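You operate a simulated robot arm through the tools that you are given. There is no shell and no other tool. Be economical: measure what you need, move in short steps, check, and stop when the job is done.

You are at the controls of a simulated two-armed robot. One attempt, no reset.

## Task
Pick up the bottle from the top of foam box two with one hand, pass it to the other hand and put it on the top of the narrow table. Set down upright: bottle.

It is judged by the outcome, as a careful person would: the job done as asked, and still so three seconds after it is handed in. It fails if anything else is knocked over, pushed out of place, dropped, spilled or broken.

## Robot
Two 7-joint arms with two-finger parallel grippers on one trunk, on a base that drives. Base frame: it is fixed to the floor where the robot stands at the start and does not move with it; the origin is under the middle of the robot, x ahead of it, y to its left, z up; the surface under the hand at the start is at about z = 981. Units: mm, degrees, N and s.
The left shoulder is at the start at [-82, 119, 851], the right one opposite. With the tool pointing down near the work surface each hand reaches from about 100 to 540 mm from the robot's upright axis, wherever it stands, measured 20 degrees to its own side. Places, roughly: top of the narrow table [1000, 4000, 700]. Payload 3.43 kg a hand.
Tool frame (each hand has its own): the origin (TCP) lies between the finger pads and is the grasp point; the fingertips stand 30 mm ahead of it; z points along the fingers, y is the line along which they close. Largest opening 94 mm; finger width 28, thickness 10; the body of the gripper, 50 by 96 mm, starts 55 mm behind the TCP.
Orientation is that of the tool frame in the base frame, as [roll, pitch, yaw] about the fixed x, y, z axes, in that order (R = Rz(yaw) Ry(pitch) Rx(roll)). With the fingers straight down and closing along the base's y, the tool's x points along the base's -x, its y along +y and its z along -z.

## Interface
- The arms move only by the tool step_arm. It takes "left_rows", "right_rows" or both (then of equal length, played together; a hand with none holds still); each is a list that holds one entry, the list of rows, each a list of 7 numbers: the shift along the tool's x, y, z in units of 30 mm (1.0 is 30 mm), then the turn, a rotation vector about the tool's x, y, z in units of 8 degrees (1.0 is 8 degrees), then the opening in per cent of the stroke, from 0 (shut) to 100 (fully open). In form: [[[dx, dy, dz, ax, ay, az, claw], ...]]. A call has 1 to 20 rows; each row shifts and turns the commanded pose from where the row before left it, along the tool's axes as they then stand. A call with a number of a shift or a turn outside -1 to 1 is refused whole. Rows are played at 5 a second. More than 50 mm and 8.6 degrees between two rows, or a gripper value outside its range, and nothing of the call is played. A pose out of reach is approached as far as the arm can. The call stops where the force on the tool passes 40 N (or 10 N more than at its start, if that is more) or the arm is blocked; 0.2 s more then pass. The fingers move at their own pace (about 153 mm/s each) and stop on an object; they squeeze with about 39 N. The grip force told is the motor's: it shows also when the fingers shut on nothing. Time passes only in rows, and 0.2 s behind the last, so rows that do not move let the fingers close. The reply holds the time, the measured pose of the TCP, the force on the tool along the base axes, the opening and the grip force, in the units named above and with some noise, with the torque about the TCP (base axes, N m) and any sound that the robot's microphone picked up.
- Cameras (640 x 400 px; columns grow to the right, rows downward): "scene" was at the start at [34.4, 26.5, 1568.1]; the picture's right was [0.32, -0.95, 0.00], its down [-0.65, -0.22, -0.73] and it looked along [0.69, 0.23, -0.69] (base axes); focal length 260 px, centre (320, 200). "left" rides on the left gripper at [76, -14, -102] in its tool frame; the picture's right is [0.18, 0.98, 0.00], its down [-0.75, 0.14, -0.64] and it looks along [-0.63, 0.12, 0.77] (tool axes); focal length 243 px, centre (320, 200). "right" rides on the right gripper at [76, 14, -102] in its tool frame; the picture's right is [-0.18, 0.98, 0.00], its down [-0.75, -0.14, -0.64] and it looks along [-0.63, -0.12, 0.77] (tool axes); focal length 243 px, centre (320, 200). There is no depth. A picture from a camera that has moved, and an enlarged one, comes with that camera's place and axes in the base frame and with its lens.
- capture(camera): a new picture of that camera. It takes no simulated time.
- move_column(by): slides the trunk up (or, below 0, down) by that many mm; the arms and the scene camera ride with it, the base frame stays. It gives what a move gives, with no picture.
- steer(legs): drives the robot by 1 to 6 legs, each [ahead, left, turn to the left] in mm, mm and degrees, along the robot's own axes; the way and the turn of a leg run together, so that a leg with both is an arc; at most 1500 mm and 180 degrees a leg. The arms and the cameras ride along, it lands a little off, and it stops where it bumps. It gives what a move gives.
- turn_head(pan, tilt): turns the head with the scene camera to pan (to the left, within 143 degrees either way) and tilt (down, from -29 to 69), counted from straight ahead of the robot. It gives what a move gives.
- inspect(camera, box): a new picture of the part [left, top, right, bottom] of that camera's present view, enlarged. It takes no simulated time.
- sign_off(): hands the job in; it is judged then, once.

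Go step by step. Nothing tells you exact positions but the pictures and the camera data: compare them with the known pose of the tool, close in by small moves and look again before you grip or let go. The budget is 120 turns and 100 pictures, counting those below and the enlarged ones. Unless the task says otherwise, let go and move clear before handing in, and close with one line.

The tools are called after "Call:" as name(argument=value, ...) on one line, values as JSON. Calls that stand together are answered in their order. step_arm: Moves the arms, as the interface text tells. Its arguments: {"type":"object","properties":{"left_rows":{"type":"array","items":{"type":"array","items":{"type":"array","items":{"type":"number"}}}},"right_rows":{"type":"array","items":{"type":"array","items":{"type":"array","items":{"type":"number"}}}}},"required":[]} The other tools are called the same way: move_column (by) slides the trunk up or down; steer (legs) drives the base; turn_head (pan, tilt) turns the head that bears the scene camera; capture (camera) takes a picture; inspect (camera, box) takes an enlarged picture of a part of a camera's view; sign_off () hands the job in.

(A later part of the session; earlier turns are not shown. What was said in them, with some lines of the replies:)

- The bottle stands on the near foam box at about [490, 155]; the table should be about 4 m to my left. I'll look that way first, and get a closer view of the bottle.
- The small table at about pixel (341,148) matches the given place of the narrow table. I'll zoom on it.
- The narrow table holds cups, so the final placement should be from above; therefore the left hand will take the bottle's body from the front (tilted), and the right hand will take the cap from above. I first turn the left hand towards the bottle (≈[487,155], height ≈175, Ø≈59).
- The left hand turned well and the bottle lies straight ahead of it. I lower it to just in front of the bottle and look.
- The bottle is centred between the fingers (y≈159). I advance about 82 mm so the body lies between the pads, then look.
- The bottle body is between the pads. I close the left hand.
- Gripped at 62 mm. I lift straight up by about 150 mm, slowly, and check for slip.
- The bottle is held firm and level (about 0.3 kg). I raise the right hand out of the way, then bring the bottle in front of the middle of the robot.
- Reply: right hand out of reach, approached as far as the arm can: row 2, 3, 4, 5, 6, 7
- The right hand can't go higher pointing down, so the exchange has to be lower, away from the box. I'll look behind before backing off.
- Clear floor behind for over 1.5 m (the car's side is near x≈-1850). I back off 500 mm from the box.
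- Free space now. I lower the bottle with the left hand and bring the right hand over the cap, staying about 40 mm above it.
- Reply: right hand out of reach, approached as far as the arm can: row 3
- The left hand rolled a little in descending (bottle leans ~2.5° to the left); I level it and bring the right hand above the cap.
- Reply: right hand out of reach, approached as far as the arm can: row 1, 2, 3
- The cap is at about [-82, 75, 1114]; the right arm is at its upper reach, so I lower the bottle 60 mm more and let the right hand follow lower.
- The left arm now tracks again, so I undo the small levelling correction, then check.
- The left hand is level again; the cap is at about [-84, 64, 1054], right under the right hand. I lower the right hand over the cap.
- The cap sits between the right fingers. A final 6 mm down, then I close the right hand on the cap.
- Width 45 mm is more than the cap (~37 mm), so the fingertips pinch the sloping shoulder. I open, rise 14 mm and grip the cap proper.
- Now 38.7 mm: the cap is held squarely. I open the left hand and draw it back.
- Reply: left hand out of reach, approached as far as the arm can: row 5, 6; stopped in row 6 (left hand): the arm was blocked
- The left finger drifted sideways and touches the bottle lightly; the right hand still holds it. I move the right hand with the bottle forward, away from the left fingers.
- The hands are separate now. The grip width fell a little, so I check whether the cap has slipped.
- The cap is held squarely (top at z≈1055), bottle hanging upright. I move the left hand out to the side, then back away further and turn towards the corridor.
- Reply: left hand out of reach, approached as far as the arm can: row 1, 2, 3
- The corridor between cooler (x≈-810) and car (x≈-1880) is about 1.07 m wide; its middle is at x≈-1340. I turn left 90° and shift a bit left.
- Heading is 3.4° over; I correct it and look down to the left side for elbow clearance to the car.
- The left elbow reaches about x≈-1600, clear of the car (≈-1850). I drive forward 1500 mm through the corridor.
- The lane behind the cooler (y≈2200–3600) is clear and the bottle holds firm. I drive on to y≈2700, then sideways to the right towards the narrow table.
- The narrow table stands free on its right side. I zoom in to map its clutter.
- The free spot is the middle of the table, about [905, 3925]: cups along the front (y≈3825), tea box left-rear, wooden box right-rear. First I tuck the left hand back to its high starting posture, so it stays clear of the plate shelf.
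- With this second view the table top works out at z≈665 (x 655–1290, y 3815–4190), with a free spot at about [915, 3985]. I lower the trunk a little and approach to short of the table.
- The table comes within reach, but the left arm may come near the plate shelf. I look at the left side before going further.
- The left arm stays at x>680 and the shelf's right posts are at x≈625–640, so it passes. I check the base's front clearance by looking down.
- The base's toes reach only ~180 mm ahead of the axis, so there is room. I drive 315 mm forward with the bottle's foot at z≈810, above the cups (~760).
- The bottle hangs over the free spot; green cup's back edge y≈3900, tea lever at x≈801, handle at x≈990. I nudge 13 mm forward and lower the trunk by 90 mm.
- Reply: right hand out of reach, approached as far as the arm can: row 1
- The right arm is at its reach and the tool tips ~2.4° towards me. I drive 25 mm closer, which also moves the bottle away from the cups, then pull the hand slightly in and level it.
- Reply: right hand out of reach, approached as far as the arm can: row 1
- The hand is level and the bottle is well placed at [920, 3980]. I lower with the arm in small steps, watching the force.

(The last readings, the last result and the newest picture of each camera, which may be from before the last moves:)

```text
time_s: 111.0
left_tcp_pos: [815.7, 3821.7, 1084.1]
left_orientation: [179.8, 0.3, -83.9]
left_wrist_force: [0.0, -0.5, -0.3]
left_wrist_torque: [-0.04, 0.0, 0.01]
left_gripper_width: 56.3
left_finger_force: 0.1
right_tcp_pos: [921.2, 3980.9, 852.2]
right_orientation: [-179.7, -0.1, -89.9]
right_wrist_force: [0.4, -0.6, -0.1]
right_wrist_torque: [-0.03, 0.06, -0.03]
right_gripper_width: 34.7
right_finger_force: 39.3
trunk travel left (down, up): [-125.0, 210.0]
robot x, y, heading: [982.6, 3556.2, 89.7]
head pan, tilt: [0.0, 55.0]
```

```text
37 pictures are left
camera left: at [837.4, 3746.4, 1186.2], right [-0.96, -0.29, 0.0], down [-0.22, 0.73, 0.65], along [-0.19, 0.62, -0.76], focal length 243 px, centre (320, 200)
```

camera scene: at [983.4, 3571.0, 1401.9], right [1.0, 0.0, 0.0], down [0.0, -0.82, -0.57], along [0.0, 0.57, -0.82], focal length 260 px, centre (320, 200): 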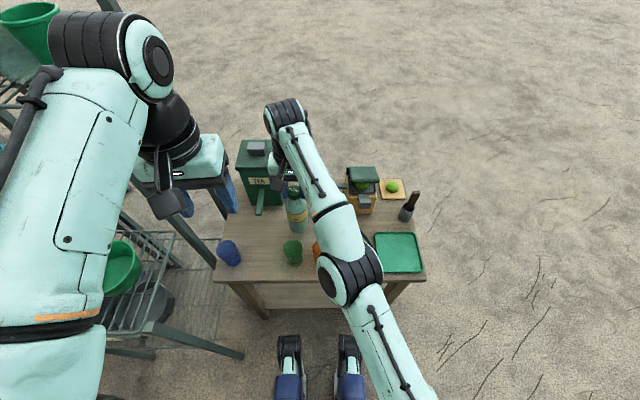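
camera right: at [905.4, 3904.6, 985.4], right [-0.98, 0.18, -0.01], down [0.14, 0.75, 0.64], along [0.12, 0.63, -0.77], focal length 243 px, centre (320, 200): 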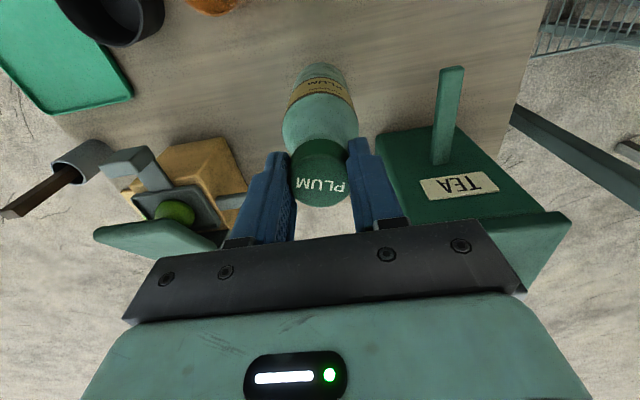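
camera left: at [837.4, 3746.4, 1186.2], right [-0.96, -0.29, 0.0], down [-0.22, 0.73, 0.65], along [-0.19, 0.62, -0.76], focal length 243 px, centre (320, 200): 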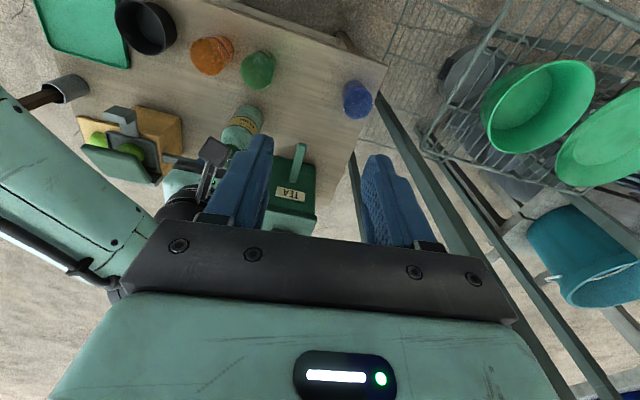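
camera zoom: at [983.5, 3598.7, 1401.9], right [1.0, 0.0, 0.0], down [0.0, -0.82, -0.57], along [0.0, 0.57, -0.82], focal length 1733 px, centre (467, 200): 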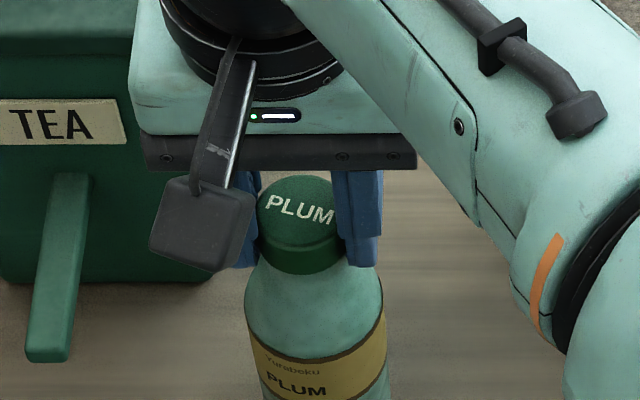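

No contact yet at 852. I go on with 3 mm rows.

Call:
step_arm(right_rows=[[[0, 0, 0.1, 0, 0, 0, 0], [0, 0, 0.1, 0, 0, 0, 0], [0, 0, 0.1, 0, 0, 0, 0], [0, 0, 0.1, 0, 0, 0, 0]]])

Call:
inspect(camera="scene", box=[250, 190, 346, 250])

```text
time_s: 112.0
left_tcp_pos: [814.4, 3820.7, 1084.5]
left_orientation: [179.7, 0.3, -84.0]
left_wrist_force: [0.0, 0.0, 0.1]
left_wrist_torque: [0.02, -0.01, -0.01]
left_gripper_width: 56.2
left_finger_force: 0.1
right_tcp_pos: [918.0, 3980.2, 840.9]
right_orientation: [-179.7, -0.1, -89.9]
right_wrist_force: [-0.1, 0.9, -1.4]
right_wrist_torque: [-0.03, 0.0, -0.02]
right_gripper_width: 34.6
right_finger_force: 39.1
trunk travel left (down, up): [-125.0, 210.0]
robot x, y, heading: [981.3, 3556.9, 89.6]
head pan, tilt: [0.0, 55.0]
```

```text
6.67 times, centred on (298, 220) of scene
camera zoom: at [983.5, 3598.7, 1401.9], right [1.0, 0.0, 0.0], down [0.0, -0.82, -0.57], along [0.0, 0.57, -0.82], focal length 1733 px, centre (467, 67)
```

zoom: 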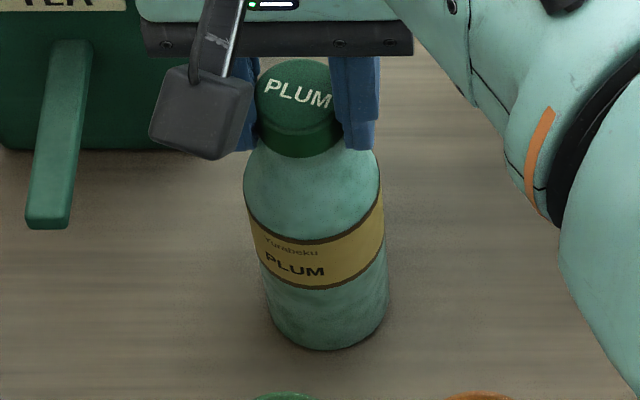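

Call:
step_arm(right_rows=[[[0, 0, 0.1, 0, 0, 0, 0], [0, 0, 0.1, 0, 0, 0, 0], [0, 0, 0.1, 0, 0, 0, 0]]])

Call:
inspect(camera="scene", box=[250, 190, 346, 250])

```text
time_s: 112.7
left_tcp_pos: [815.1, 3821.5, 1086.3]
left_orientation: [179.8, 0.3, -84.0]
left_wrist_force: [-0.2, -0.6, -0.1]
left_wrist_torque: [0.01, 0.01, 0.02]
left_gripper_width: 56.2
left_finger_force: 0.0
right_tcp_pos: [919.0, 3979.5, 839.4]
right_orientation: [179.8, 0.4, -90.0]
right_wrist_force: [1.6, -3.7, 9.3]
right_wrist_torque: [-1.02, -0.32, 0.08]
right_gripper_width: 34.9
right_finger_force: 38.7
trunk travel left (down, up): [-125.0, 210.0]
robot x, y, heading: [982.5, 3558.8, 89.6]
head pan, tilt: [0.0, 55.0]
stopped in row 3 (right hand): the force on the tool passed its limit at 44 N (the readings are from after the stop); the commanded pose is now the measured one
```

```text
6.67 times, centred on (298, 220) of scene
camera zoom: at [983.7, 3598.2, 1401.8], right [1.0, -0.01, 0.0], down [0.0, -0.82, -0.57], along [0.0, 0.57, -0.82], focal length 1733 px, centre (467, 67)
```

zoom: 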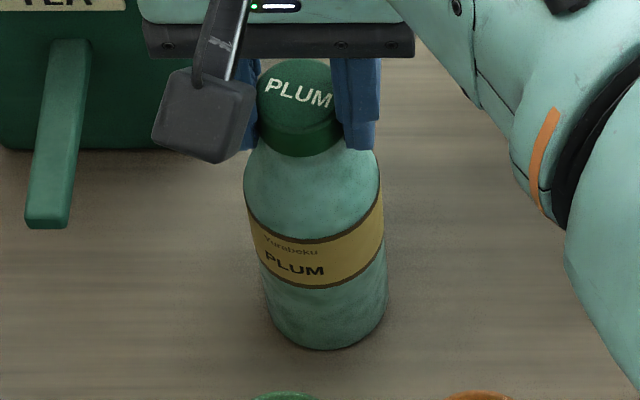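

Contact at 839 (table at ≈664). The bottle stands on the table; I open gently and let it settle.

Call:
step_arm(right_rows=[[[0, 0, 0, 0, 0, 0, 39], [0, 0, 0, 0, 0, 0, 42], [0, 0, 0, 0, 0, 0, 50], [0, 0, 0, 0, 0, 0, 65], [0, 0, 0, 0, 0, 0, 65]]])

Call:
inspect(camera="scene", box=[234, 180, 362, 260])

Call:
capture(camera="right")

```text
time_s: 113.9
left_tcp_pos: [815.4, 3821.1, 1085.5]
left_orientation: [179.7, 0.2, -84.0]
left_wrist_force: [0.2, 0.4, 0.2]
left_wrist_torque: [0.03, 0.01, 0.0]
left_gripper_width: 56.4
left_finger_force: 0.0
right_tcp_pos: [919.9, 3980.8, 838.5]
right_orientation: [-180.0, 0.5, -89.9]
right_wrist_force: [0.3, -0.2, 0.0]
right_wrist_torque: [0.0, 0.02, -0.02]
right_gripper_width: 61.5
right_finger_force: 0.1
trunk travel left (down, up): [-125.0, 210.0]
robot x, y, heading: [984.9, 3554.7, 89.6]
head pan, tilt: [0.0, 55.0]
```

```text
5.00 times, centred on (298, 220) of scene
camera zoom: at [983.6, 3598.4, 1401.9], right [1.0, -0.01, 0.0], down [0.0, -0.82, -0.57], along [0.0, 0.57, -0.82], focal length 1300 px, centre (430, 100)
```

zoom: 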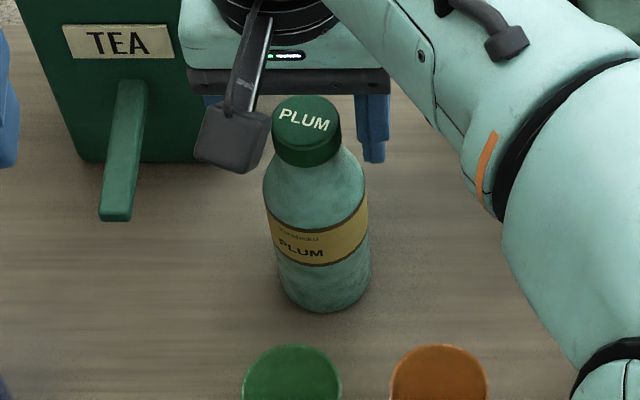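

```text
33 pictures are left
camera right: at [904.4, 3904.4, 940.8], right [-0.98, 0.18, 0.0], down [0.14, 0.75, 0.65], along [0.12, 0.64, -0.76], focal length 243 px, centre (320, 200)
```

right: 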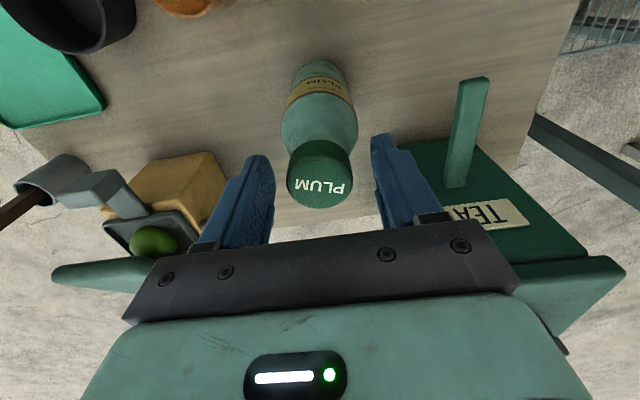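

The bottle stands upright and free. I raise the hand clear with the arm, then the trunk, and back off.

Call:
step_arm(right_rows=[[[0, 0, -0.5, 0, 0, 0, 65], [0, 0, -0.5, 0, 0, 0, 65], [0, 0, -0.5, 0, 0, 0, 65]]])

Call:
move_column(by=120)

Call:
capture(camera="scene")

Call:
capture(camera="right")

```text
time_s: 114.7
left_tcp_pos: [815.6, 3820.3, 1084.3]
left_orientation: [179.6, 0.3, -84.0]
left_wrist_force: [-0.1, 0.5, 0.1]
left_wrist_torque: [0.0, -0.04, 0.0]
left_gripper_width: 56.6
left_finger_force: 0.0
right_tcp_pos: [920.4, 3981.2, 885.9]
right_orientation: [-179.9, 0.4, -89.9]
right_wrist_force: [-0.2, -1.0, -0.8]
right_wrist_torque: [0.02, -0.01, -0.01]
right_gripper_width: 61.0
right_finger_force: 0.1
trunk travel left (down, up): [-125.0, 210.0]
robot x, y, heading: [983.3, 3558.8, 89.7]
head pan, tilt: [0.0, 55.0]
```

```text
time_s: 116.2
left_tcp_pos: [815.6, 3820.4, 1204.2]
left_orientation: [179.6, 0.3, -84.1]
left_wrist_force: [-0.5, 0.2, 0.4]
left_wrist_torque: [0.0, -0.02, 0.03]
left_gripper_width: 56.3
left_finger_force: 0.0
right_tcp_pos: [919.0, 3980.7, 1003.3]
right_orientation: [-180.0, 0.3, -90.0]
right_wrist_force: [-0.8, -0.3, -0.3]
right_wrist_torque: [0.04, -0.01, 0.02]
right_gripper_width: 61.1
right_finger_force: 0.0
trunk travel left (down, up): [-245.0, 90.0]
robot x, y, heading: [984.0, 3556.3, 89.6]
head pan, tilt: [0.0, 55.0]
```

```text
32 pictures are left
camera scene: at [983.5, 3584.8, 1520.6], right [1.0, -0.01, 0.0], down [0.0, -0.82, -0.57], along [0.0, 0.57, -0.82], focal length 260 px, centre (320, 200)
```

scene: 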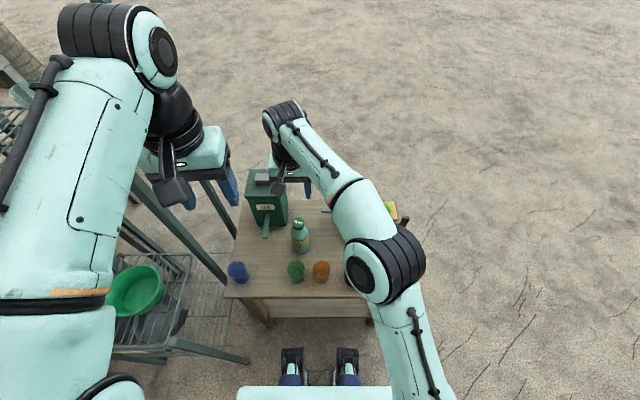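

```text
31 pictures are left
camera right: at [904.4, 3903.8, 1105.7], right [-0.98, 0.18, 0.0], down [0.14, 0.75, 0.65], along [0.12, 0.64, -0.76], focal length 243 px, centre (320, 200)
```

right: 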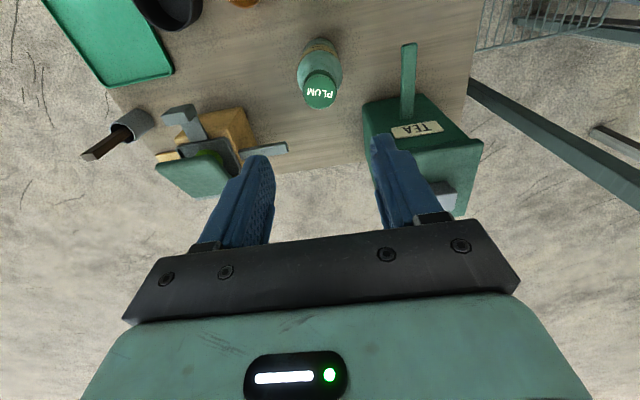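

The bottle stands alone, nothing disturbed. I back off along the same line and take a final look.

Call:
steer(legs=[[-400, 0, 0]])

Call:
capture(camera="scene")

```text
time_s: 118.7
left_tcp_pos: [813.2, 3429.5, 1204.4]
left_orientation: [179.8, 0.4, -83.7]
left_wrist_force: [0.4, -0.1, -0.1]
left_wrist_torque: [0.02, -0.02, 0.02]
left_gripper_width: 56.6
left_finger_force: 0.0
right_tcp_pos: [917.0, 3589.6, 1004.5]
right_orientation: [179.9, 0.4, -89.9]
right_wrist_force: [0.2, 0.7, 0.2]
right_wrist_torque: [-0.03, 0.0, -0.04]
right_gripper_width: 61.4
right_finger_force: 0.1
trunk travel left (down, up): [-245.0, 90.0]
robot x, y, heading: [982.7, 3165.9, 89.8]
head pan, tilt: [0.0, 55.0]
```

```text
30 pictures are left
camera scene: at [982.1, 3194.2, 1520.7], right [1.0, 0.0, 0.0], down [0.0, -0.82, -0.57], along [0.0, 0.57, -0.82], focal length 260 px, centre (320, 200)
```

scene: 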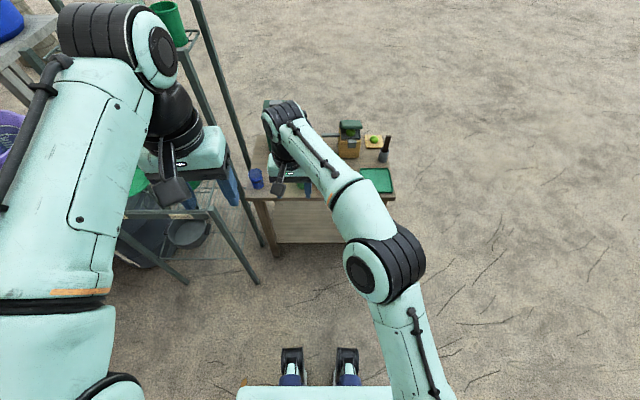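

The robot has backed clear of the table. The last clear views showed the bottle upright in the free spot, with the cups, tea box and wooden box where they were, so I hand the job in.

Call:
sign_off()

```text
The job is handed in.
```

The left hand took the bottle from foam box two and passed it to the right hand, which set it upright on the narrow table. I saw nothing knocked over or moved, but the right arm hid the bottle in the last picture after backing off.
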